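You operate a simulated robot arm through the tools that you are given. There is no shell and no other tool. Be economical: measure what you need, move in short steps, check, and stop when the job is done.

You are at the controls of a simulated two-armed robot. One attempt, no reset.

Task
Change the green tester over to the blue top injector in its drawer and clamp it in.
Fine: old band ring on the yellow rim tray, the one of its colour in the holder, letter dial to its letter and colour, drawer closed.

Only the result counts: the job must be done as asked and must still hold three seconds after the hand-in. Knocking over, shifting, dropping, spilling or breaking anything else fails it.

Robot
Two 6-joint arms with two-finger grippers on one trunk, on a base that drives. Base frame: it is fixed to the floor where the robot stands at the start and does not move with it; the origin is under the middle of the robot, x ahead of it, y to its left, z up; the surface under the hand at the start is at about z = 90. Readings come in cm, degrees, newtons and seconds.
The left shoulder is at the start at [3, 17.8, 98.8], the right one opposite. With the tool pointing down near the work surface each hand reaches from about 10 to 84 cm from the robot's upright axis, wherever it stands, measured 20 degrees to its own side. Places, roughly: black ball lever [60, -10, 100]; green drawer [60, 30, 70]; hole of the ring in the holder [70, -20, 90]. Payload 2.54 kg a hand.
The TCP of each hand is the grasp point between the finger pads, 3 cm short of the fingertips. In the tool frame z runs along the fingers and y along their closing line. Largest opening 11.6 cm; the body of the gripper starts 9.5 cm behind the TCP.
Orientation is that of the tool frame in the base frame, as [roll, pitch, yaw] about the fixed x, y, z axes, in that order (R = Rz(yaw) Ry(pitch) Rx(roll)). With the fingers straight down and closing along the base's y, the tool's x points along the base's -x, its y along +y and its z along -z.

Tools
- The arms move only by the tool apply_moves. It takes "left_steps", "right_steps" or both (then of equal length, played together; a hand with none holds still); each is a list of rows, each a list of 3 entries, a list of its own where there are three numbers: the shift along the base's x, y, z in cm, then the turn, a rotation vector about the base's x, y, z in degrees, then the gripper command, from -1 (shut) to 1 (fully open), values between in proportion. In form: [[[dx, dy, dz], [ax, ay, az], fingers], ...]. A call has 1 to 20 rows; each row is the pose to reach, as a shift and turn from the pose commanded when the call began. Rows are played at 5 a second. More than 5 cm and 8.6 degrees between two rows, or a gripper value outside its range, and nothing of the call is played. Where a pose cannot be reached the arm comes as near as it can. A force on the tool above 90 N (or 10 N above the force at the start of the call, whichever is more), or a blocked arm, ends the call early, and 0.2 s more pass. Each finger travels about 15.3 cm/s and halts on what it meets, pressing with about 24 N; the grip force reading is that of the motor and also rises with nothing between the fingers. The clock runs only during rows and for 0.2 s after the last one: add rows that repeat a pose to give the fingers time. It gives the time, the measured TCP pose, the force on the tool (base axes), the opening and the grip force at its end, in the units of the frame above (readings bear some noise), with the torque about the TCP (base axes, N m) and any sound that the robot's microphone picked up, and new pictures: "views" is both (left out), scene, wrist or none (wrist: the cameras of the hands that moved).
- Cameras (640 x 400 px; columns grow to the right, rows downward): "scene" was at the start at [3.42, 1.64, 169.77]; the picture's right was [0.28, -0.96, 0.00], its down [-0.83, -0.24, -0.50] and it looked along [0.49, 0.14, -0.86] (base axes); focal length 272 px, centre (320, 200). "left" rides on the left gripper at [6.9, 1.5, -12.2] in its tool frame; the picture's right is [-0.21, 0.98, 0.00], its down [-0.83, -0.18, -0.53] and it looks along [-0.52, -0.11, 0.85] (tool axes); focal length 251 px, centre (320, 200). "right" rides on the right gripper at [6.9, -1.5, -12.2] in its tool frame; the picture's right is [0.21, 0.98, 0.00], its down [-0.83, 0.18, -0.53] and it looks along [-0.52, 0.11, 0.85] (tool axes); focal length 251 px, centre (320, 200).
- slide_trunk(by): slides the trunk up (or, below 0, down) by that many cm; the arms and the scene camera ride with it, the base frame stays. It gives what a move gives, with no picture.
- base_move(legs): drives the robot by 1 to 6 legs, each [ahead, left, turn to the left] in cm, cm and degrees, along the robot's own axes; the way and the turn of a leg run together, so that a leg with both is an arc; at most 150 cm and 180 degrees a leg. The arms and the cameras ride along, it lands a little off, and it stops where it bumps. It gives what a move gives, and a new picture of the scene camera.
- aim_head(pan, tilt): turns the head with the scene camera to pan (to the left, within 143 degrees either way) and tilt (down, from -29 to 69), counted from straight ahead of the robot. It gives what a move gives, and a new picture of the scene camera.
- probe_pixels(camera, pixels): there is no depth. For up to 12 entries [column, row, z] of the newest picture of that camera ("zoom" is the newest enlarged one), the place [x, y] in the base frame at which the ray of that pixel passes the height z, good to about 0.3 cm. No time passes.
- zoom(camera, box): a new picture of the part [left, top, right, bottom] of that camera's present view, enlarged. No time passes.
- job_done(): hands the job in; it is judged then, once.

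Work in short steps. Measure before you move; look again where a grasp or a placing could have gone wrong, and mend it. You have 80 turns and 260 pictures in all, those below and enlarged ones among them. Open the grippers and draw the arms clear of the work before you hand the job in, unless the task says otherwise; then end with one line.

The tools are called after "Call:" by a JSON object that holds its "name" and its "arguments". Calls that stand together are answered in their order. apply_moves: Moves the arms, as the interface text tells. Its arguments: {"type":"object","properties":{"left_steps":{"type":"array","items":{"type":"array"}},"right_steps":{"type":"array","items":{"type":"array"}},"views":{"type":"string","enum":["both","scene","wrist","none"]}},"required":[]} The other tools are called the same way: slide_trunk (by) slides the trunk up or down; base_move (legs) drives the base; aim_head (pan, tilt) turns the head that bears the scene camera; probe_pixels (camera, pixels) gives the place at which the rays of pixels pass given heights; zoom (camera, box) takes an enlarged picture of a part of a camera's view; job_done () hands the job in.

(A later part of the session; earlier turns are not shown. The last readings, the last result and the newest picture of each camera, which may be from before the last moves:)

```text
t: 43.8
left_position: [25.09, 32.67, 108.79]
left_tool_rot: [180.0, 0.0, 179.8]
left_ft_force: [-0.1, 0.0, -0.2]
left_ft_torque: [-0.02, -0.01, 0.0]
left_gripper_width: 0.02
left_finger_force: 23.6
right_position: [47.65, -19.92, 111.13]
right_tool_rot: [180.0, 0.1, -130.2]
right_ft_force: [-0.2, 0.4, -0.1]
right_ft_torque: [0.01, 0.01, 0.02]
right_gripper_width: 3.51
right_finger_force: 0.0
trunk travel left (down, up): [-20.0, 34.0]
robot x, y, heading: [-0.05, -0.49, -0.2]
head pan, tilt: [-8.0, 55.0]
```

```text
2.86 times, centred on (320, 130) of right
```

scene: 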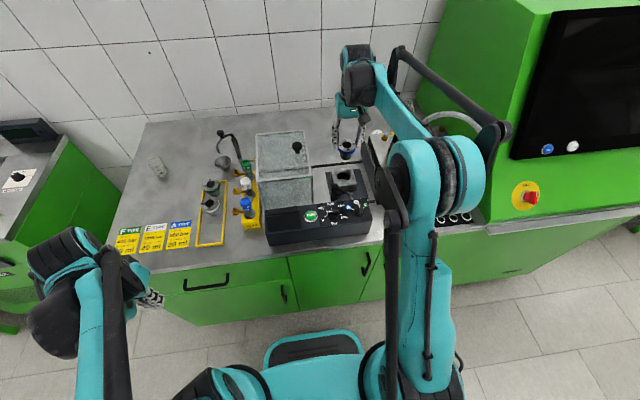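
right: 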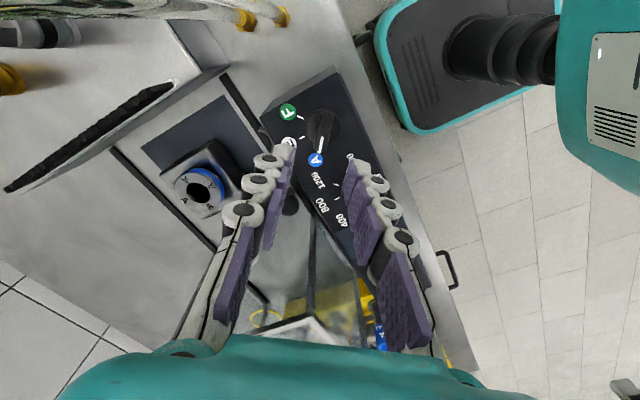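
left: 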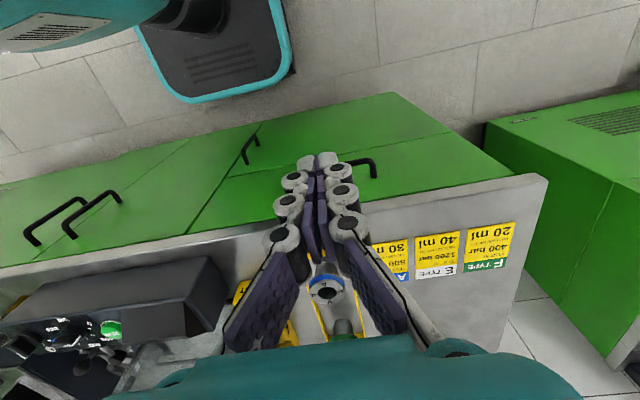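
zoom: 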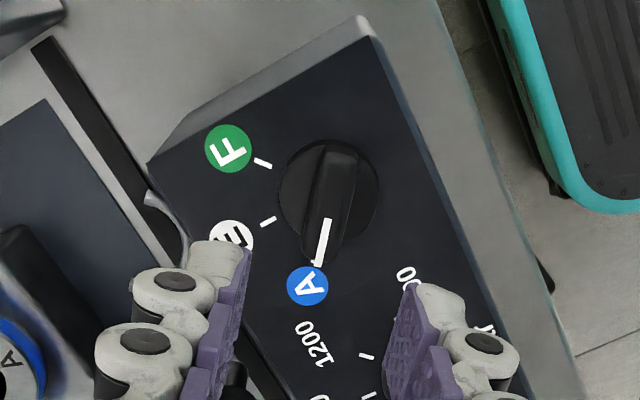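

The pointer lies on the A tick. Next the drawer: restore the right wrist and lift it clear, then back the base off 30 cm.

Call:
{"name": "apply_moves", "arguments": {"right_steps": [[[0, 0, 4], [0, 0, -8], -0.4], [[-2, 0, 8], [0, 0, -16], -0.4], [[-4, 0, 11], [0, 0, -24], -0.4], [[-6, 0, 11], [0, 0, -32], -0.4], [[-8, 0, 11], [0, 0, -40], -0.4], [[-10, 0, 11], [0, 0, -48], -0.4], [[-12, -2, 11], [0, 0, -50], -0.4]], "views": "none"}}

Call:
{"name": "base_move", "arguments": {"legs": [[-32, 0, 0]]}}

Call:
{"name": "aim_head", "arguments": {"pan": 25, "tilt": 45}}

```text
t: 45.4
left_position: [25.08, 32.54, 108.89]
left_tool_rot: [179.9, 0.0, 179.8]
left_ft_force: [-0.4, 0.0, -0.9]
left_ft_torque: [-0.01, -0.04, 0.01]
left_gripper_width: 0.01
left_finger_force: 24.0
right_position: [35.55, -21.91, 121.99]
right_tool_rot: [180.0, 0.0, 179.6]
right_ft_force: [0.6, 0.7, -0.2]
right_ft_torque: [0.02, -0.03, -0.01]
right_gripper_width: 3.5
right_finger_force: 0.1
trunk travel left (down, up): [-20.0, 34.0]
robot x, y, heading: [-0.12, -0.35, -0.4]
head pan, tilt: [-8.0, 55.0]
```

```text
t: 47.5
left_position: [-7.0, 32.76, 108.9]
left_tool_rot: [179.9, 0.0, 180.0]
left_ft_force: [-0.9, -0.1, 0.0]
left_ft_torque: [0.01, -0.06, 0.0]
left_gripper_width: 0.02
left_finger_force: 23.7
right_position: [3.57, -21.79, 122.1]
right_tool_rot: [-180.0, 0.1, -179.9]
right_ft_force: [-0.2, 0.1, -0.1]
right_ft_torque: [-0.01, -0.08, -0.01]
right_gripper_width: 3.51
right_finger_force: 0.1
trunk travel left (down, up): [-20.0, 34.0]
robot x, y, heading: [-32.05, -0.6, 0.2]
head pan, tilt: [-8.0, 55.0]
```

scene: 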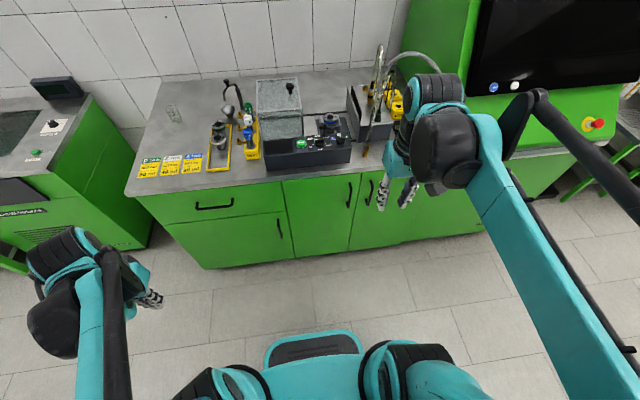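

```text
t: 48.5
left_position: [-6.92, 32.78, 108.83]
left_tool_rot: [179.9, 0.0, -180.0]
left_ft_force: [-0.3, 0.3, 0.4]
left_ft_torque: [-0.01, -0.01, 0.0]
left_gripper_width: 0.0
left_finger_force: 24.1
right_position: [3.83, -21.69, 121.98]
right_tool_rot: [-179.9, 0.1, -180.0]
right_ft_force: [-0.3, -0.2, -0.4]
right_ft_torque: [-0.01, -0.01, -0.02]
right_gripper_width: 3.45
right_finger_force: 0.2
trunk travel left (down, up): [-20.0, 34.0]
robot x, y, heading: [-31.65, -0.14, 0.1]
head pan, tilt: [25.0, 45.0]
```

scene: 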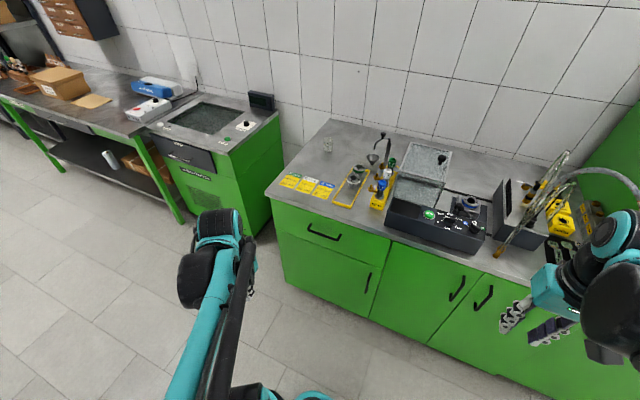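

Measure the handle from this new vantage.

Call:
{"name": "zoom", "arguments": {"camera": "scene", "box": [270, 190, 400, 290]}}

Call:
{"name": "probe_pixels", "arguments": {"camera": "scene", "pixels": [[308, 229, 76], [308, 229, 78], [308, 229, 80], [340, 240, 78], [324, 234, 76], [324, 234, 78], [324, 234, 80]]}}

```text
4.00 times, centred on (335, 240) of scene
```

zoom: 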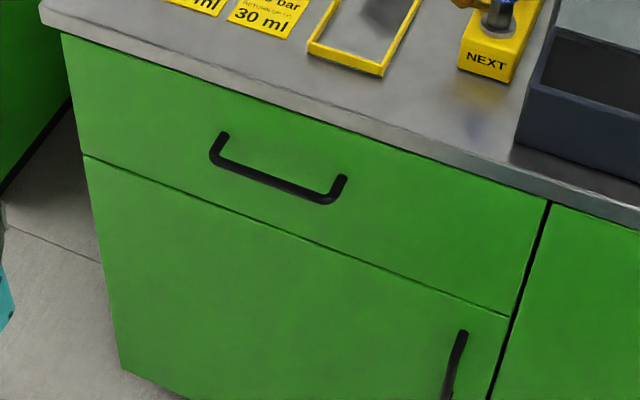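

```text
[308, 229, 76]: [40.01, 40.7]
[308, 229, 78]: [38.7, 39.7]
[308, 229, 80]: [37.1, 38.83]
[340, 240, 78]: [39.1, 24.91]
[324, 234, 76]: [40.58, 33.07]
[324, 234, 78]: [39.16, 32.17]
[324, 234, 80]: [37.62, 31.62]
```

Bar at x≈37.3, z≈79.7, y 24.5–39. I rotate the left hand to point forward with vertical closing, while moving ahead in free space.

Call:
{"name": "apply_moves", "arguments": {"left_steps": [[[1.3, 0, 0], [4.62, -4.62, -4.62], -1], [[2.6, 0, 0], [9.24, -9.24, -9.24], -1], [[3.9, 0, 0], [13.86, -13.86, -13.86], -1], [[5.2, 0, -1], [18.48, -18.48, -18.48], -1], [[6.5, 0, -2], [23.1, -23.1, -23.1], -1], [[7.8, 0, -3], [27.7, -27.7, -27.7], -0.5], [[9.1, 0, -4], [32.3, -32.3, -32.3], -0.2], [[10.4, 0, -5], [36.9, -36.9, -36.9], -0.2], [[11.7, 0, -6], [41.5, -41.5, -41.5], -0.2], [[13, 0, -7], [46.1, -46.1, -46.1], -0.2], [[14.3, 0, -8], [50.7, -50.7, -50.7], -0.2], [[15.6, 0, -9], [55.3, -55.3, -55.3], -0.2], [[16.9, 0, -10], [59.9, -59.9, -59.9], -0.2], [[18.2, 0, -11], [64.6, -64.6, -64.6], -0.2], [[19.5, 0, -12], [69.28, -69.28, -69.28], -0.2], [[19.5, 0, -12], [69.28, -69.28, -69.28], -0.2]], "views": "both"}}

```text
t: 51.9
left_position: [17.75, 37.77, 115.05]
left_tool_rot: [93.7, 3.0, 90.8]
left_ft_force: [-0.8, 0.0, -0.6]
left_ft_torque: [-0.01, 0.01, 0.07]
left_gripper_width: 4.63
left_finger_force: 0.0
left hand out of reach, approached as far as the arm can: row 9, 10, 11, 12, 13, 14, 15, 16
right_position: [3.67, -21.76, 122.06]
right_tool_rot: [179.9, 0.1, 179.9]
right_ft_force: [-0.1, -0.6, -0.4]
right_ft_torque: [0.04, 0.0, 0.01]
right_gripper_width: 3.51
right_finger_force: 0.0
trunk travel left (down, up): [-20.0, 34.0]
robot x, y, heading: [-31.76, 0.08, -0.1]
head pan, tilt: [25.0, 45.0]
```

scene: 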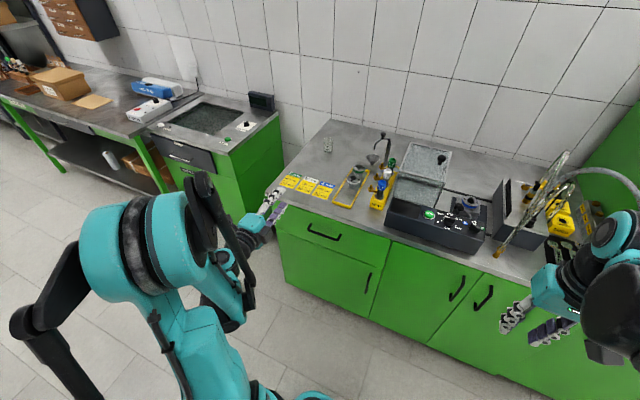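
left: 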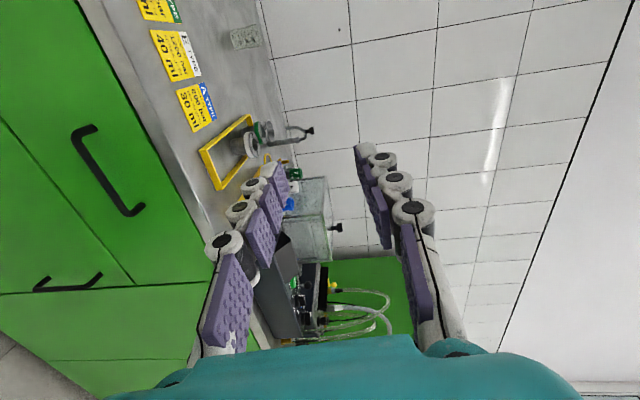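

Orientation achieved. Now lower in front of the drawer to (26,31.5,79.7), trimming the small angle errors.

Call:
{"name": "apply_moves", "arguments": {"left_steps": [[[2, -1.5, -3], [1, -1, 0], -0.2], [[4, -3, -6], [2, -2, 0], -0.2], [[6, -4.5, -9], [3, -3.7, -0.8], -0.2], [[8, -6, -12.5], [3, -3.7, -0.8], -0.2], [[8.2, -6.3, -17], [3, -3.7, -0.8], -0.2], [[8.2, -6.3, -21.5], [3, -3.7, -0.8], -0.2], [[8.2, -6.3, -26], [3, -3.7, -0.8], -0.2], [[8.2, -6.3, -30.5], [3, -3.7, -0.8], -0.2], [[8.2, -6.3, -35.2], [3, -3.7, -0.8], -0.2], [[8.2, -6.3, -35.2], [3, -3.7, -0.8], -0.2]], "views": "both"}}

```text
t: 53.8
left_position: [42.37, 40.37, 90.52]
left_tool_rot: [92.0, 3.6, 90.1]
left_ft_force: [-1.3, -0.7, 1.3]
left_ft_torque: [0.0, 0.02, 0.18]
left_gripper_width: 5.44
left_finger_force: 0.1
left hand out of reach, approached as far as the arm can: row 1, 2, 3, 4, 5, 6, 7, 8, 9
right_position: [4.03, -21.65, 122.03]
right_tool_rot: [180.0, 0.2, -180.0]
right_ft_force: [1.3, -0.4, -0.1]
right_ft_torque: [-0.03, 0.14, 0.0]
right_gripper_width: 3.49
right_finger_force: 0.1
trunk travel left (down, up): [-20.0, 34.0]
robot x, y, heading: [-32.42, 0.06, -0.1]
head pan, tilt: [25.0, 45.0]
stopped in row 9 (left hand): the force on the tool passed its limit at 328 N (the readings are from after the stop); the commanded pose is now the measured one
```

scene: 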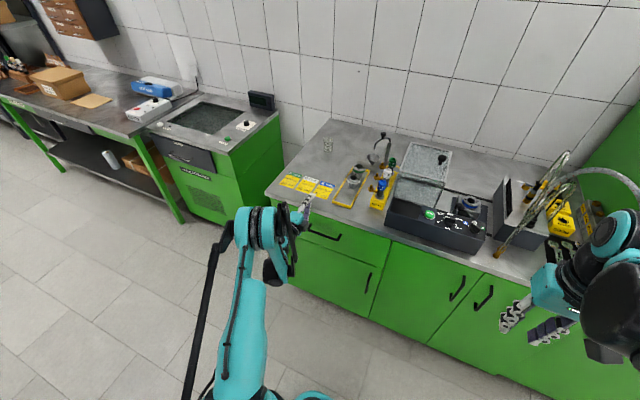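
left: 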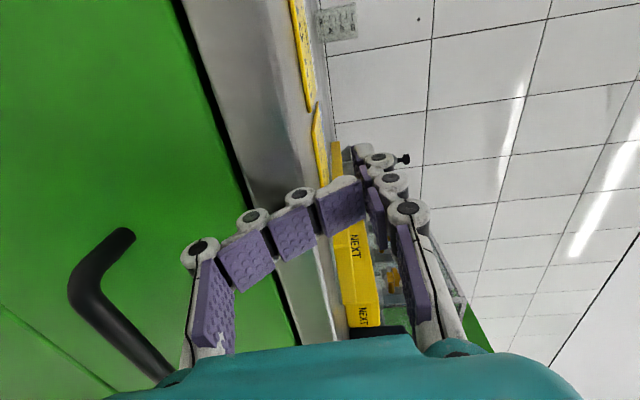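

The hand couldn't hold that line and pressed the counter edge at (42,40,90). I withdraw straight back by driving the base backwards 22 cm (hand rides along), then look.

Call:
{"name": "base_move", "arguments": {"legs": [[-22, 0, 0]]}}

Call:
{"name": "zoom", "arguments": {"camera": "scene", "box": [240, 90, 480, 290]}}

```text
t: 55.5
left_position: [20.65, 40.31, 90.74]
left_tool_rot: [91.8, 3.7, 90.1]
left_ft_force: [-0.1, -0.3, 0.0]
left_ft_torque: [-0.01, 0.03, 0.03]
left_gripper_width: 4.63
left_finger_force: 0.1
right_position: [-18.04, -21.74, 122.13]
right_tool_rot: [-179.9, 0.1, 180.0]
right_ft_force: [-0.9, -0.9, -0.4]
right_ft_torque: [-0.02, -0.01, 0.02]
right_gripper_width: 3.48
right_finger_force: 0.0
trunk travel left (down, up): [-20.0, 34.0]
robot x, y, heading: [-53.89, 0.14, -0.1]
head pan, tilt: [25.0, 45.0]
```

scene: 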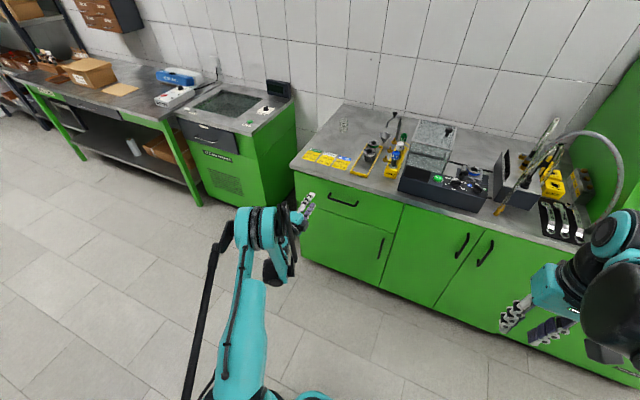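

```text
2.00 times, centred on (360, 190) of scene
```

zoom: 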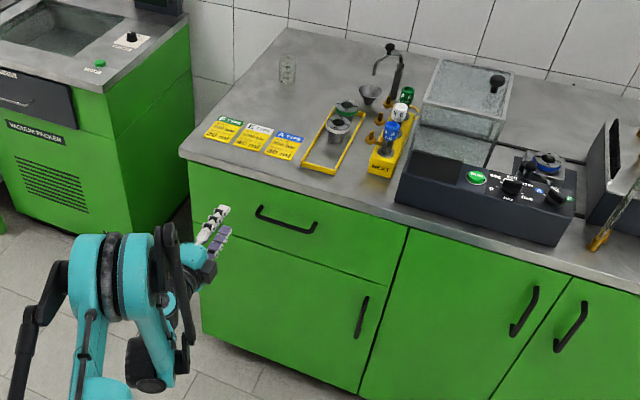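

Everything on the bench is intact. The hand keeps a good orientation, so I'll use trunk and base for positioning: trunk down 11, base right 8.8 cm.

Call:
{"name": "slide_trunk", "arguments": {"by": -11}}

Call:
{"name": "base_move", "arguments": {"legs": [[0, -8.8, 0]]}}

Call:
{"name": "apply_moves", "arguments": {"left_steps": [[[0, 0, 0], [0, 0, 0], -0.1], [[0, 0, 0], [0, 0, 0], -0.1]], "views": "wrist"}}

```text
t: 56.9
left_position: [20.75, 40.42, 79.79]
left_tool_rot: [91.9, 3.7, 90.1]
left_ft_force: [0.0, -1.4, 0.3]
left_ft_torque: [-0.04, 0.01, 0.01]
left_gripper_width: 4.65
left_finger_force: 0.1
right_position: [-17.99, -21.72, 111.08]
right_tool_rot: [180.0, 0.1, 179.9]
right_ft_force: [0.1, -0.3, -0.2]
right_ft_torque: [-0.02, 0.01, 0.02]
right_gripper_width: 3.46
right_finger_force: 0.1
trunk travel left (down, up): [-9.0, 45.0]
robot x, y, heading: [-53.64, 0.13, -0.0]
head pan, tilt: [25.0, 45.0]
```

```text
t: 58.0
left_position: [20.75, 31.27, 79.61]
left_tool_rot: [91.8, 3.8, 90.1]
left_ft_force: [-0.2, 0.0, 1.0]
left_ft_torque: [0.01, 0.02, 0.05]
left_gripper_width: 4.63
left_finger_force: 0.1
right_position: [-18.0, -30.78, 111.05]
right_tool_rot: [179.9, 0.1, 180.0]
right_ft_force: [-0.1, -1.1, 0.0]
right_ft_torque: [0.03, -0.02, 0.0]
right_gripper_width: 3.47
right_finger_force: 0.1
trunk travel left (down, up): [-9.0, 45.0]
robot x, y, heading: [-53.96, -9.1, -0.0]
head pan, tilt: [25.0, 45.0]
```

scene: 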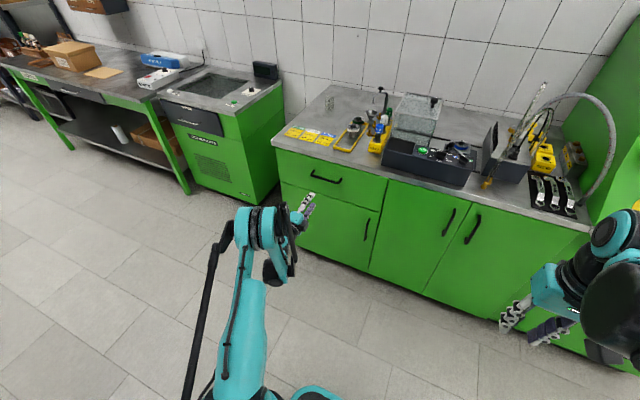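

```text
t: 58.6
left_position: [20.6, 31.49, 79.69]
left_tool_rot: [92.0, 3.7, 90.1]
left_ft_force: [0.3, -0.6, -0.3]
left_ft_torque: [-0.05, -0.01, 0.01]
left_gripper_width: 5.24
left_finger_force: 0.0
right_position: [-18.06, -30.54, 111.14]
right_tool_rot: [180.0, 0.1, 179.9]
right_ft_force: [0.7, -0.2, -0.6]
right_ft_torque: [0.02, 0.0, 0.0]
right_gripper_width: 3.45
right_finger_force: 0.0
trunk travel left (down, up): [-9.0, 45.0]
robot x, y, heading: [-53.86, -8.85, -0.3]
head pan, tilt: [25.0, 45.0]
```

left: 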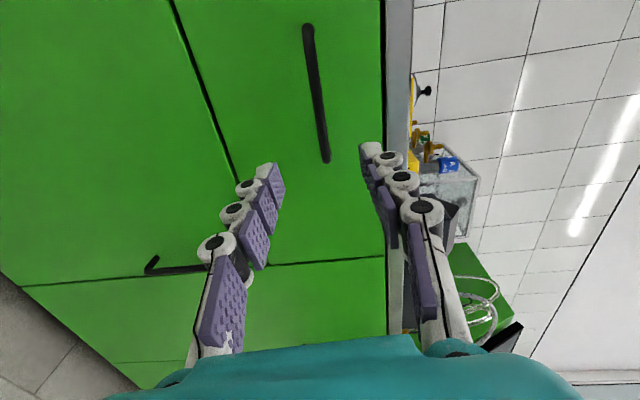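

The handle runs at about z 79.2 ahead of the fingers. Trunk down 0.4 cm, then drive forward 15.3 cm so the bar enters between the fingers.

Call:
{"name": "slide_trunk", "arguments": {"by": -0.4}}

Call:
{"name": "base_move", "arguments": {"legs": [[15.3, 0, 0]]}}

Call:
{"name": "apply_moves", "arguments": {"left_steps": [[[0, 0, 0], [0, 0, 0], -0.1]], "views": "wrist"}}

Call:
{"name": "zoom", "arguments": {"camera": "scene", "box": [240, 120, 400, 260]}}

```text
t: 59.1
left_position: [20.57, 31.36, 79.26]
left_tool_rot: [91.8, 3.8, 90.1]
left_ft_force: [0.6, 0.9, 0.7]
left_ft_torque: [0.01, -0.01, 0.03]
left_gripper_width: 5.2
left_finger_force: 0.1
right_position: [-18.08, -30.64, 110.68]
right_tool_rot: [179.9, 0.1, 179.9]
right_ft_force: [0.5, 0.5, 0.5]
right_ft_torque: [-0.02, 0.01, -0.02]
right_gripper_width: 3.49
right_finger_force: 0.1
trunk travel left (down, up): [-8.6, 45.4]
robot x, y, heading: [-53.69, -8.93, -0.4]
head pan, tilt: [25.0, 45.0]
```

```text
t: 60.5
left_position: [36.01, 31.21, 79.09]
left_tool_rot: [92.0, 3.7, 90.0]
left_ft_force: [0.3, -0.1, -1.0]
left_ft_torque: [-0.05, -0.04, 0.0]
left_gripper_width: 5.23
left_finger_force: 0.0
right_position: [-2.67, -30.65, 110.57]
right_tool_rot: [180.0, 0.0, 179.8]
right_ft_force: [1.3, -0.1, 0.2]
right_ft_torque: [-0.04, 0.08, 0.01]
right_gripper_width: 3.49
right_finger_force: 0.0
trunk travel left (down, up): [-8.6, 45.4]
robot x, y, heading: [-39.11, -8.99, -0.2]
head pan, tilt: [25.0, 45.0]
```

scene: 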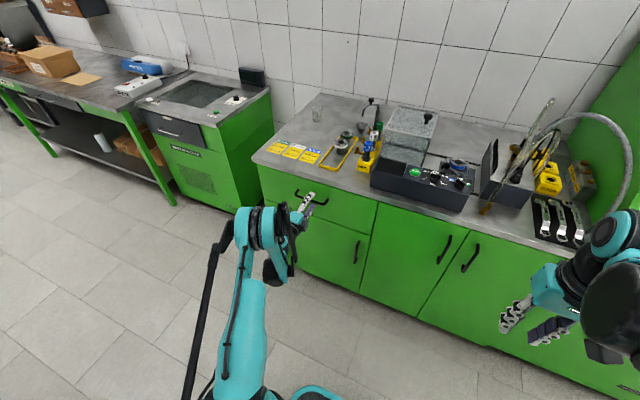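

```text
t: 60.9
left_position: [35.84, 31.18, 79.17]
left_tool_rot: [91.9, 3.8, 90.0]
left_ft_force: [0.5, 0.5, -0.7]
left_ft_torque: [0.0, -0.01, -0.01]
left_gripper_width: 5.26
left_finger_force: 0.1
right_position: [-2.77, -30.8, 110.57]
right_tool_rot: [180.0, 0.1, 179.7]
right_ft_force: [0.8, -0.1, 0.9]
right_ft_torque: [0.01, 0.0, 0.0]
right_gripper_width: 3.47
right_finger_force: 0.1
trunk travel left (down, up): [-8.6, 45.4]
robot x, y, heading: [-38.71, -8.83, -0.4]
head pan, tilt: [25.0, 45.0]
```

left: 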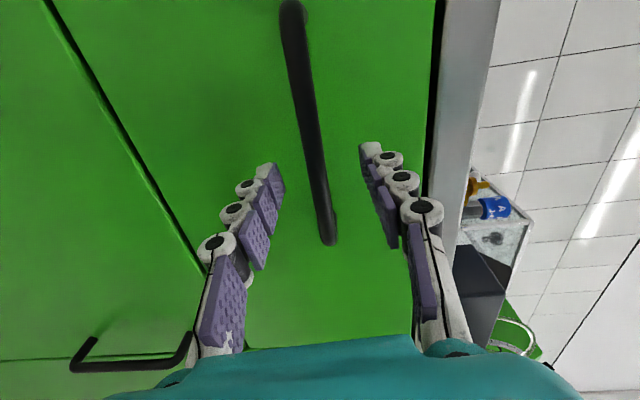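

```text
2.86 times, centred on (320, 190) of scene
```

zoom: 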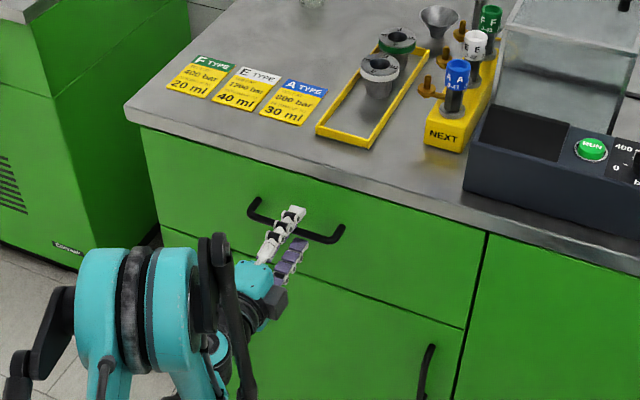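

The bar lies between the fingertips. Close on it.

Call:
{"name": "apply_moves", "arguments": {"left_steps": [[[0, 0, 0], [0, 0, 0], -0.5], [[0, 0, 0], [0, 0, 0], -1], [[0, 0, 0], [0, 0, 0], -1], [[0, 0, 0], [0, 0, 0], -1]], "views": "wrist"}}

```text
t: 61.9
left_position: [35.93, 31.24, 79.17]
left_tool_rot: [92.1, 3.7, 90.1]
left_ft_force: [-11.6, -4.5, -18.7]
left_ft_torque: [0.92, 0.36, -0.11]
left_gripper_width: 1.22
left_finger_force: 39.4
right_position: [-2.74, -30.71, 110.61]
right_tool_rot: [-179.9, -0.1, 179.8]
right_ft_force: [-0.5, -0.1, -0.1]
right_ft_torque: [-0.02, -0.04, 0.04]
right_gripper_width: 3.48
right_finger_force: 0.1
trunk travel left (down, up): [-8.6, 45.4]
robot x, y, heading: [-38.64, -8.9, -0.4]
head pan, tilt: [25.0, 45.0]
```

left: 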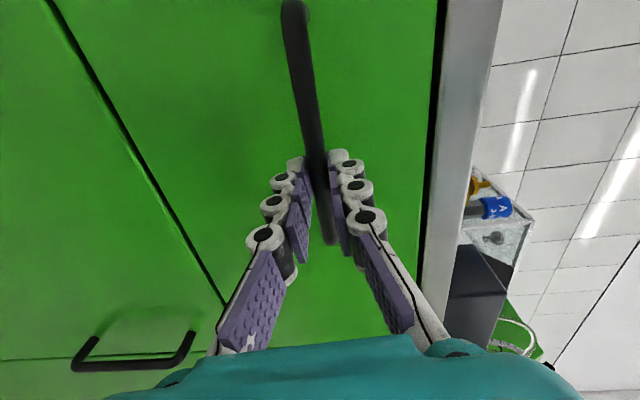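

Bar gripped (1.22 cm). Pull the drawer open by driving back 12 cm and check.

Call:
{"name": "base_move", "arguments": {"legs": [[-12, 0, 0]]}}

```text
t: 63.1
left_position: [23.81, 31.2, 79.07]
left_tool_rot: [92.0, 3.7, 89.9]
left_ft_force: [-1.0, -3.7, -16.6]
left_ft_torque: [0.84, 0.26, -0.27]
left_gripper_width: 1.21
left_finger_force: 38.7
right_position: [-14.81, -30.6, 110.64]
right_tool_rot: [-180.0, 0.0, 179.8]
right_ft_force: [0.0, 0.0, 0.8]
right_ft_torque: [-0.01, 0.01, -0.01]
right_gripper_width: 3.47
right_finger_force: 0.2
trunk travel left (down, up): [-8.6, 45.4]
robot x, y, heading: [-50.87, -8.69, -0.4]
head pan, tilt: [25.0, 45.0]
```

scene: 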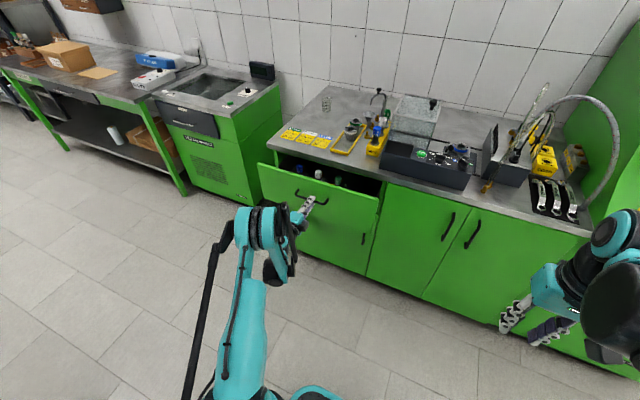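

The drawer opens; three capped injectors appear at (296..340,178). Pull 12 cm more.

Call:
{"name": "base_move", "arguments": {"legs": [[-12, 0, 0]]}}

Call:
{"name": "zoom", "arguments": {"camera": "scene", "box": [250, 130, 400, 250]}}

```text
t: 64.4
left_position: [11.65, 31.22, 79.06]
left_tool_rot: [91.9, 3.8, 89.9]
left_ft_force: [-0.8, -6.7, -16.0]
left_ft_torque: [0.9, 0.31, -0.26]
left_gripper_width: 1.2
left_finger_force: 39.1
right_position: [-26.95, -30.62, 110.63]
right_tool_rot: [-180.0, 0.0, 179.8]
right_ft_force: [-1.3, 0.6, -0.2]
right_ft_torque: [-0.03, -0.01, 0.03]
right_gripper_width: 3.46
right_finger_force: 0.1
trunk travel left (down, up): [-8.6, 45.4]
robot x, y, heading: [-63.25, -8.86, -0.3]
head pan, tilt: [25.0, 45.0]
```

scene: 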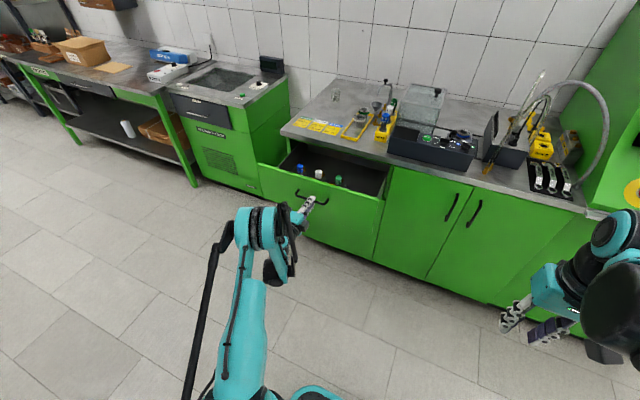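

```text
3.33 times, centred on (325, 190) of scene
```

zoom: 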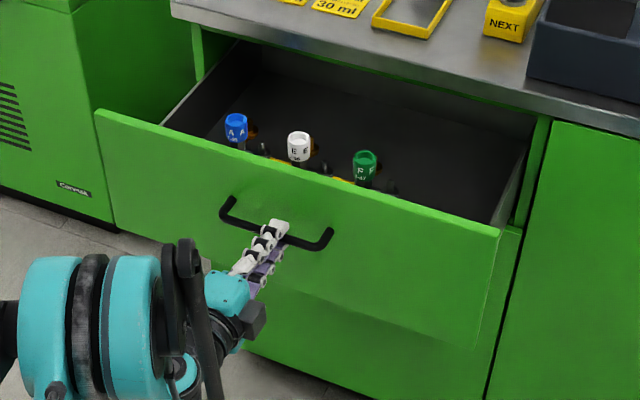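

Blue-top A injector is at the left in the drawer. Release the handle and back off 10 cm.

Call:
{"name": "apply_moves", "arguments": {"left_steps": [[[0, 0, 0], [0, 0, 0], -0.5], [[0, 0, 0], [0, 0, 0], -0.1], [[0, 0, 0], [0, 0, 0], 0]], "views": "none"}}

Call:
{"name": "base_move", "arguments": {"legs": [[-10, 0, 0]]}}

Call:
{"name": "slide_trunk", "arguments": {"by": 11.4}}

```text
t: 65.2
left_position: [11.72, 31.31, 79.01]
left_tool_rot: [92.0, 3.8, 89.9]
left_ft_force: [-0.7, -0.2, -1.2]
left_ft_torque: [-0.01, -0.02, 0.02]
left_gripper_width: 5.8
left_finger_force: 0.0
right_position: [-27.1, -30.71, 110.74]
right_tool_rot: [-180.0, 0.2, 179.8]
right_ft_force: [-0.8, 0.5, -0.2]
right_ft_torque: [0.03, 0.01, -0.01]
right_gripper_width: 3.46
right_finger_force: 0.0
trunk travel left (down, up): [-8.6, 45.4]
robot x, y, heading: [-62.71, -9.07, -0.5]
head pan, tilt: [25.0, 45.0]
```

```text
t: 66.3
left_position: [1.48, 31.16, 79.35]
left_tool_rot: [91.8, 3.7, 89.9]
left_ft_force: [-0.6, -0.1, 0.9]
left_ft_torque: [0.01, 0.01, 0.01]
left_gripper_width: 5.81
left_finger_force: 0.1
right_position: [-37.53, -30.68, 110.54]
right_tool_rot: [-180.0, 0.2, 179.8]
right_ft_force: [-1.1, -0.2, 0.9]
right_ft_torque: [0.03, -0.07, 0.02]
right_gripper_width: 3.46
right_finger_force: 0.1
trunk travel left (down, up): [-8.6, 45.4]
robot x, y, heading: [-73.07, -8.77, -0.5]
head pan, tilt: [25.0, 45.0]
```

scene: 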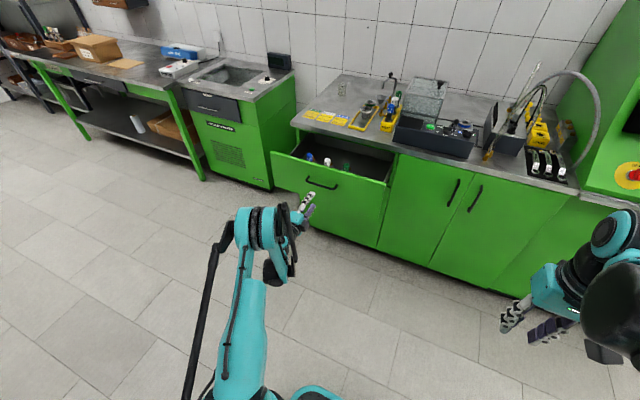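

```text
t: 67.8
left_position: [1.57, 31.24, 90.48]
left_tool_rot: [91.9, 3.8, 89.7]
left_ft_force: [0.0, -0.1, -0.1]
left_ft_torque: [0.01, -0.03, -0.03]
left_gripper_width: 5.82
left_finger_force: 0.1
right_position: [-37.23, -30.49, 122.11]
right_tool_rot: [-180.0, 0.1, 179.8]
right_ft_force: [0.0, 0.6, -1.8]
right_ft_torque: [0.01, 0.07, 0.02]
right_gripper_width: 3.44
right_finger_force: 0.0
trunk travel left (down, up): [-20.0, 34.0]
robot x, y, heading: [-73.04, -8.63, -0.4]
head pan, tilt: [25.0, 45.0]
```

Rotate the left hand back to pointing down, rising and drawing back at the same time.

Call:
{"name": "apply_moves", "arguments": {"left_steps": [[[-1, 0, 2], [-4.33, 4.65, 4.51], 0], [[-2, 0, 4], [-8.67, 9.29, 9.01], 0], [[-3, 0, 6], [-13, 13.94, 13.52], 0], [[-4, 0, 8], [-17.33, 18.59, 18.03], 0], [[-5, 0, 10], [-21.67, 23.23, 22.53], 0], [[-6, 0, 12], [-26, 27.88, 27.04], 0], [[-7, 0, 14], [-30.33, 32.53, 31.55], 0], [[-8, 0, 16], [-34.67, 37.17, 36.05], 0], [[-9, 0, 18], [-39, 41.82, 40.56], 0], [[-10, 0, 20], [-43.33, 46.47, 45.07], 0], [[-11, 0, 22], [-47.67, 51.11, 49.57], 0], [[-12, 0, 24], [-52, 55.76, 54.08], 0], [[-13, 0, 25], [-56.33, 60.41, 58.59], 0], [[-14, 0, 25], [-60.67, 65.05, 63.09], 0], [[-15, 0, 25], [-65, 69.7, 67.6], 0], [[-15, 0, 25], [-65, 69.7, 67.6], 0]], "views": "none"}}

```text
t: 71.2
left_position: [-13.54, 31.18, 115.68]
left_tool_rot: [-180.0, 0.0, -180.0]
left_ft_force: [-0.8, -0.4, 0.7]
left_ft_torque: [0.0, 0.01, 0.03]
left_gripper_width: 5.8
left_finger_force: 0.0
right_position: [-37.25, -30.58, 121.94]
right_tool_rot: [180.0, 0.1, 179.8]
right_ft_force: [-1.6, 0.0, 0.2]
right_ft_torque: [0.0, -0.01, 0.01]
right_gripper_width: 3.49
right_finger_force: 0.1
trunk travel left (down, up): [-20.0, 34.0]
robot x, y, heading: [-72.92, -9.02, -0.2]
head pan, tilt: [25.0, 45.0]
```

Down again. Drive to bring the left hand over the drawer: ahead 33, left 9; then look.

Call:
{"name": "base_move", "arguments": {"legs": [[33, 9, 0]]}}

Call:
{"name": "aim_head", "arguments": {"pan": 28, "tilt": 55}}

Call:
{"name": "apply_moves", "arguments": {"left_steps": [[[0, 0, 0], [0, 0, 0], 0]], "views": "wrist"}}

Call:
{"name": "zoom", "arguments": {"camera": "scene", "box": [220, 130, 420, 280]}}

```text
t: 73.4
left_position: [18.97, 40.42, 115.53]
left_tool_rot: [179.8, 0.0, -179.9]
left_ft_force: [0.2, 1.2, 0.4]
left_ft_torque: [-0.05, 0.05, 0.01]
left_gripper_width: 5.79
left_finger_force: 0.1
right_position: [-4.59, -21.48, 122.03]
right_tool_rot: [-180.0, -0.1, 180.0]
right_ft_force: [0.0, 0.3, 0.4]
right_ft_torque: [0.01, 0.03, -0.01]
right_gripper_width: 3.47
right_finger_force: 0.1
trunk travel left (down, up): [-20.0, 34.0]
robot x, y, heading: [-40.78, -0.05, 0.0]
head pan, tilt: [25.0, 45.0]
```

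scene: 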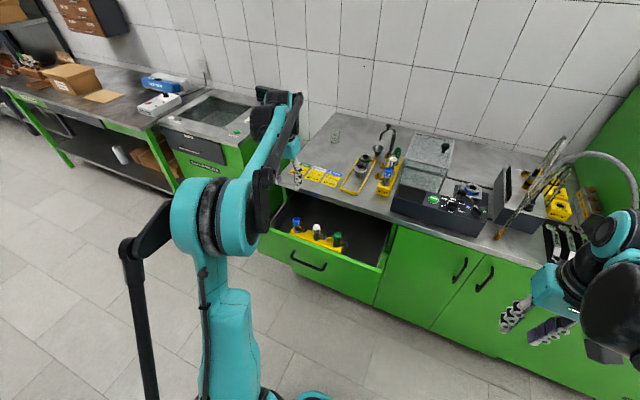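

```text
t: 74.1
left_position: [18.69, 40.37, 115.62]
left_tool_rot: [179.9, 0.1, -179.8]
left_ft_force: [-0.3, -1.4, -1.8]
left_ft_torque: [-0.03, -0.04, -0.02]
left_gripper_width: 5.79
left_finger_force: 0.1
right_position: [-4.93, -21.62, 122.19]
right_tool_rot: [179.9, 0.1, 180.0]
right_ft_force: [-0.5, -0.4, -0.9]
right_ft_torque: [0.03, 0.0, 0.01]
right_gripper_width: 3.48
right_finger_force: 0.0
trunk travel left (down, up): [-20.0, 34.0]
robot x, y, heading: [-40.43, 0.06, -0.1]
head pan, tilt: [28.0, 55.0]
```

scene: 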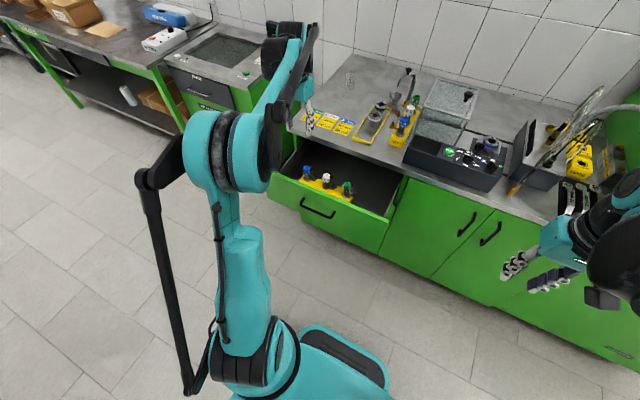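

```text
t: 74.5
left_position: [18.93, 40.34, 115.56]
left_tool_rot: [179.9, 0.0, -179.9]
left_ft_force: [0.3, 0.2, -0.2]
left_ft_torque: [0.0, 0.04, 0.03]
left_gripper_width: 5.79
left_finger_force: 0.1
right_position: [-4.71, -21.56, 122.11]
right_tool_rot: [-180.0, 0.1, -180.0]
right_ft_force: [0.4, 0.2, 0.1]
right_ft_torque: [0.0, -0.01, 0.0]
right_gripper_width: 3.49
right_finger_force: 0.1
trunk travel left (down, up): [-20.0, 34.0]
robot x, y, heading: [-40.75, 0.17, -0.2]
head pan, tilt: [28.0, 55.0]
```

left: 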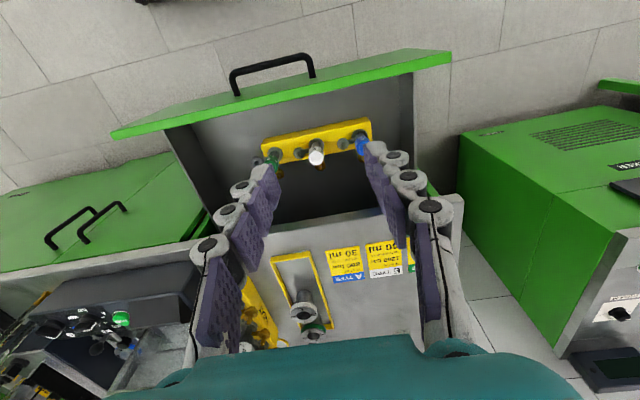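

```text
2.67 times, centred on (320, 205) of scene
```

zoom: 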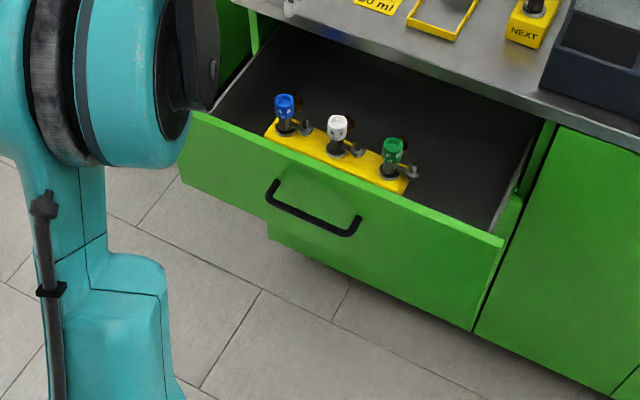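

Zoom and triangulate the blue injector.

Call:
{"name": "zoom", "arguments": {"camera": "left", "box": [250, 90, 410, 210]}}

Call:
{"name": "probe_pixels", "arguments": {"camera": "left", "pixels": [[361, 141, 80], [361, 141, 84], [361, 141, 88], [316, 153, 80], [316, 153, 84], [316, 153, 88]]}}

Call:
{"name": "probe_pixels", "arguments": {"camera": "scene", "pixels": [[306, 168, 80], [306, 168, 84], [306, 168, 88], [326.5, 176, 80], [326.5, 176, 84], [326.5, 176, 88]]}}

Call:
{"name": "zoom", "arguments": {"camera": "scene", "box": [285, 145, 365, 215]}}

```text
3.33 times, centred on (330, 150) of left
```

zoom: 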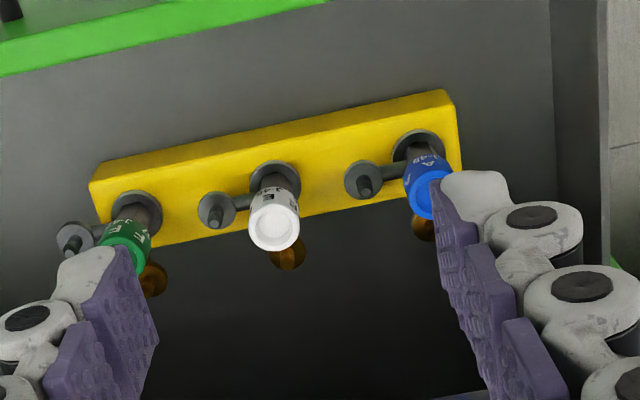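

```text
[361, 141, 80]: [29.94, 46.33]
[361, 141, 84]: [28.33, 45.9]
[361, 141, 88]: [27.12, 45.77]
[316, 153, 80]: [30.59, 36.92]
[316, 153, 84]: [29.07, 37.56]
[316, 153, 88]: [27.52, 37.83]
```

```text
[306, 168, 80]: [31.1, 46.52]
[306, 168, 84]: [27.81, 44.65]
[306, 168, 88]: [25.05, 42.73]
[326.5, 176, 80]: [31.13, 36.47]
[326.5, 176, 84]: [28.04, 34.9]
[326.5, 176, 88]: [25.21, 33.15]
```

```text
5.71 times, centred on (325, 180) of scene
```

zoom: 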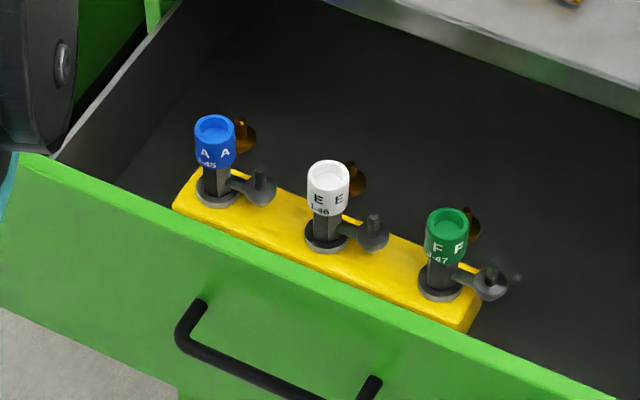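

White top ≈(31.5,36.7,80), so blue top ≈(31.5,46.3,80). Drive ahead 12 and left 6 so the left hand comes above it within comfortable reach.

Call:
{"name": "base_move", "arguments": {"legs": [[12, 6, 0]]}}

Call:
{"name": "apply_moves", "arguments": {"left_steps": [[[0, 0, -4], [0, 0, -7.5], 0.2], [[0, 0, -8], [0, 0, -15], 0.5], [[0, 0, -12], [0, 0, -22.5], 0.5], [[0, 0, -15], [0, 0, -30], 0.5], [[0, 0, -18], [0, 0, -37.5], 0.5], [[0, 0, -18], [0, 0, -45], 0.5], [[0, 0, -18], [0, 0, -45], 0.5]], "views": "both"}}

```text
t: 75.8
left_position: [30.7, 46.47, 115.47]
left_tool_rot: [-179.9, 0.0, -179.7]
left_ft_force: [0.3, 0.1, -0.2]
left_ft_torque: [-0.03, 0.07, 0.0]
left_gripper_width: 5.81
left_finger_force: 0.1
right_position: [7.19, -15.47, 122.04]
right_tool_rot: [179.9, 0.0, -179.9]
right_ft_force: [1.1, 0.7, 0.3]
right_ft_torque: [-0.02, 0.04, -0.02]
right_gripper_width: 3.48
right_finger_force: 0.2
trunk travel left (down, up): [-20.0, 34.0]
robot x, y, heading: [-28.73, 6.09, -0.1]
head pan, tilt: [28.0, 55.0]
```

scene: 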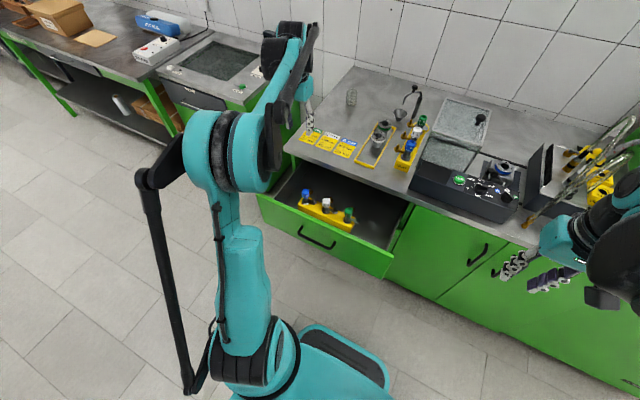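

```text
t: 77.4
left_position: [30.72, 46.37, 97.54]
left_tool_rot: [-180.0, 0.0, 135.0]
left_ft_force: [0.6, -0.7, 0.6]
left_ft_torque: [0.0, -0.02, 0.01]
left_gripper_width: 8.69
left_finger_force: 0.1
right_position: [7.18, -15.57, 122.01]
right_tool_rot: [-179.9, 0.1, 180.0]
right_ft_force: [0.9, 0.2, -0.2]
right_ft_torque: [0.02, 0.05, -0.01]
right_gripper_width: 3.48
right_finger_force: 0.2
trunk travel left (down, up): [-20.0, 34.0]
robot x, y, heading: [-28.52, 5.97, 0.0]
head pan, tilt: [28.0, 55.0]
```

scene: 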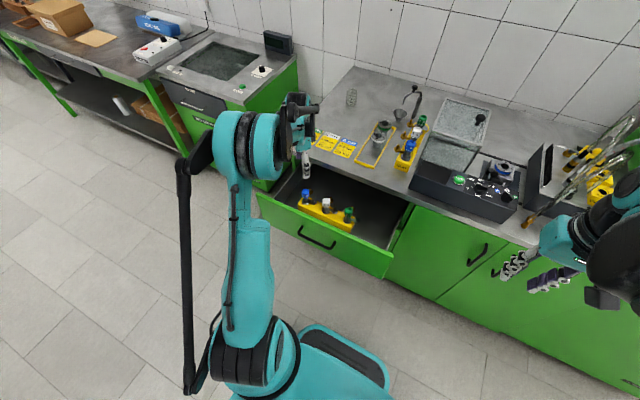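
left: 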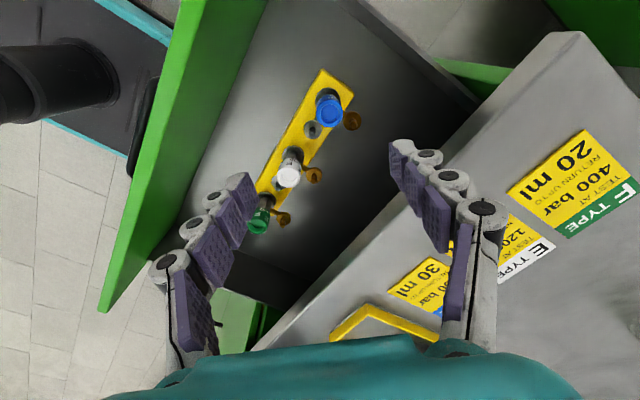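

Zoom and probe the blue cap.

Call:
{"name": "zoom", "arguments": {"camera": "left", "box": [270, 60, 390, 160]}}

Call:
{"name": "probe_pixels", "arguments": {"camera": "left", "pixels": [[331, 110, 80], [331, 110, 79], [331, 110, 81], [331, 110, 78]]}}

Call:
{"name": "zoom", "arguments": {"camera": "scene", "box": [285, 170, 365, 240]}}

```text
4.00 times, centred on (330, 110) of left
```

zoom: 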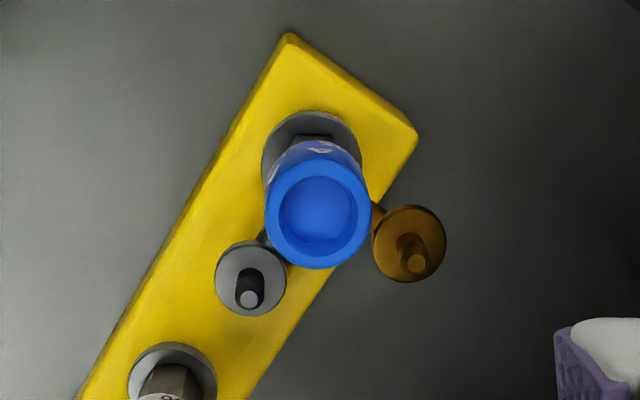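

```text
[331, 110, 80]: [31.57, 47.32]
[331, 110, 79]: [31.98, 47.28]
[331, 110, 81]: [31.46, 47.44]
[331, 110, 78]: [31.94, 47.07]
```

```text
5.71 times, centred on (325, 205) of scene
```

zoom: 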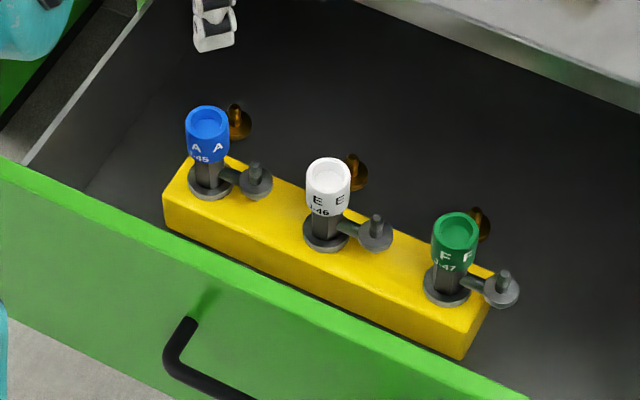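

Cap centre ≈(31.7,47.2). Shift, descend to TCP z≈86.5, narrow opening, and recheck.

Call:
{"name": "apply_moves", "arguments": {"left_steps": [[[0.5, 0.4, -3], [0, 0, 0], 0.2], [[1.0, 0.8, -6.5], [0, 0, 0], -0.1], [[1.0, 0.8, -11], [0, 0, 0], -0.1], [[1.0, 0.8, -11], [0, 0, 0], -0.1]], "views": "wrist"}}

Call:
{"name": "zoom", "arguments": {"camera": "left", "box": [240, 70, 400, 200]}}

Call:
{"name": "zoom", "arguments": {"camera": "scene", "box": [285, 160, 365, 230]}}

```text
t: 78.4
left_position: [31.49, 47.01, 86.72]
left_tool_rot: [179.9, 0.1, 135.2]
left_ft_force: [0.4, 0.0, -0.5]
left_ft_torque: [0.01, -0.03, 0.01]
left_gripper_width: 5.23
left_finger_force: 0.0
right_position: [7.11, -15.7, 122.06]
right_tool_rot: [180.0, 0.1, -180.0]
right_ft_force: [-0.6, 0.7, 0.9]
right_ft_torque: [0.0, -0.03, -0.02]
right_gripper_width: 3.48
right_finger_force: 0.1
trunk travel left (down, up): [-20.0, 34.0]
robot x, y, heading: [-28.73, 5.87, -0.3]
head pan, tilt: [28.0, 55.0]
```

left: 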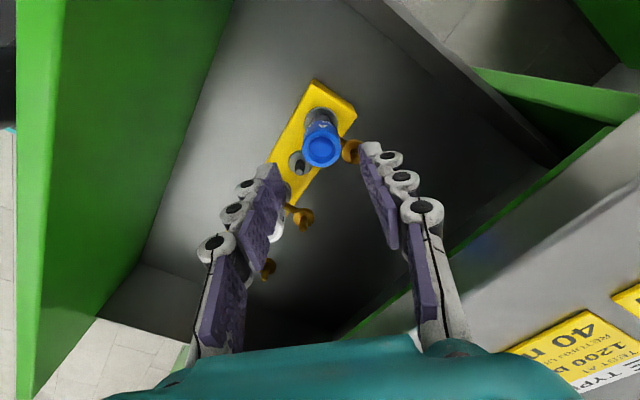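

```text
3.08 times, centred on (320, 135) of left
```

zoom: 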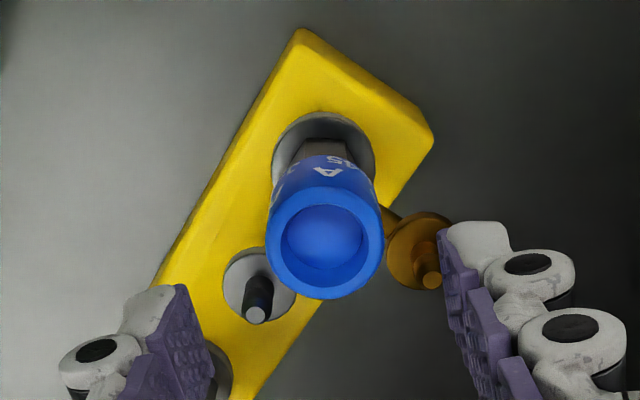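

```text
5.71 times, centred on (325, 195) of scene
```

zoom: 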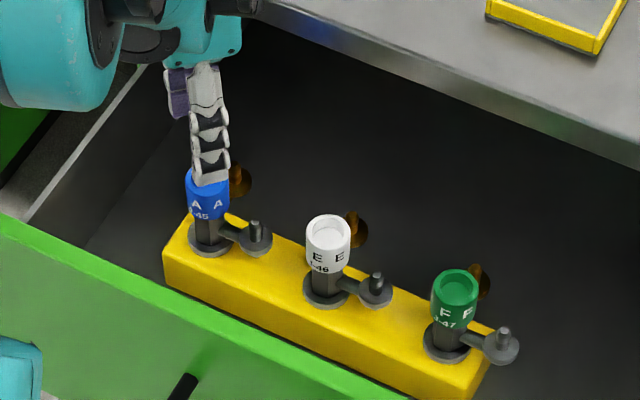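

Cap (≈3 cm) centred. Descend 6.3 cm and close on the cap.

Call:
{"name": "apply_moves", "arguments": {"left_steps": [[[0.1, 0.1, -3], [0, 0, 0], -0.1], [[0.1, 0.1, -5], [0, 0, 0], -0.1], [[0.1, 0.1, -6.3], [0, 0, 0], -0.1], [[0.1, 0.1, -6.3], [0, 0, 0], -0.4], [[0.1, 0.1, -6.3], [0, 0, 0], -0.7], [[0.1, 0.1, -6.3], [0, 0, 0], -1], [[0.1, 0.1, -6.3], [0, 0, 0], -1]], "views": "wrist"}}

Call:
{"name": "zoom", "arguments": {"camera": "scene", "box": [285, 160, 365, 230]}}

```text
t: 80.0
left_position: [31.79, 47.27, 80.45]
left_tool_rot: [179.9, 0.0, 135.3]
left_ft_force: [-0.4, -0.8, 0.6]
left_ft_torque: [0.04, -0.01, -0.05]
left_gripper_width: 3.1
left_finger_force: 24.1
right_position: [7.13, -15.49, 122.0]
right_tool_rot: [-180.0, 0.2, 180.0]
right_ft_force: [0.4, -0.2, -0.2]
right_ft_torque: [0.01, 0.0, 0.01]
right_gripper_width: 3.51
right_finger_force: 0.0
trunk travel left (down, up): [-20.0, 34.0]
robot x, y, heading: [-29.05, 5.88, -0.3]
head pan, tilt: [28.0, 55.0]
```

left: 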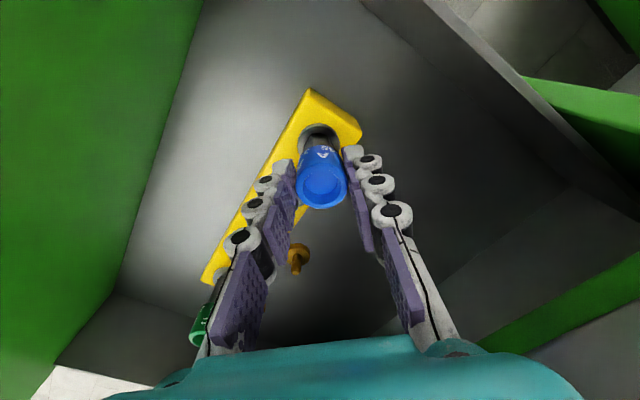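

```text
5.71 times, centred on (325, 195) of scene
```

zoom: 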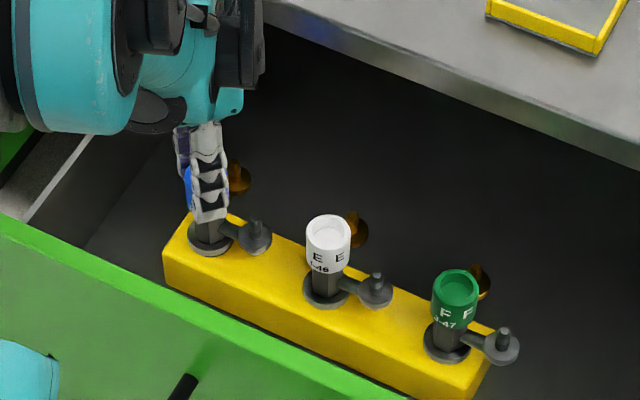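

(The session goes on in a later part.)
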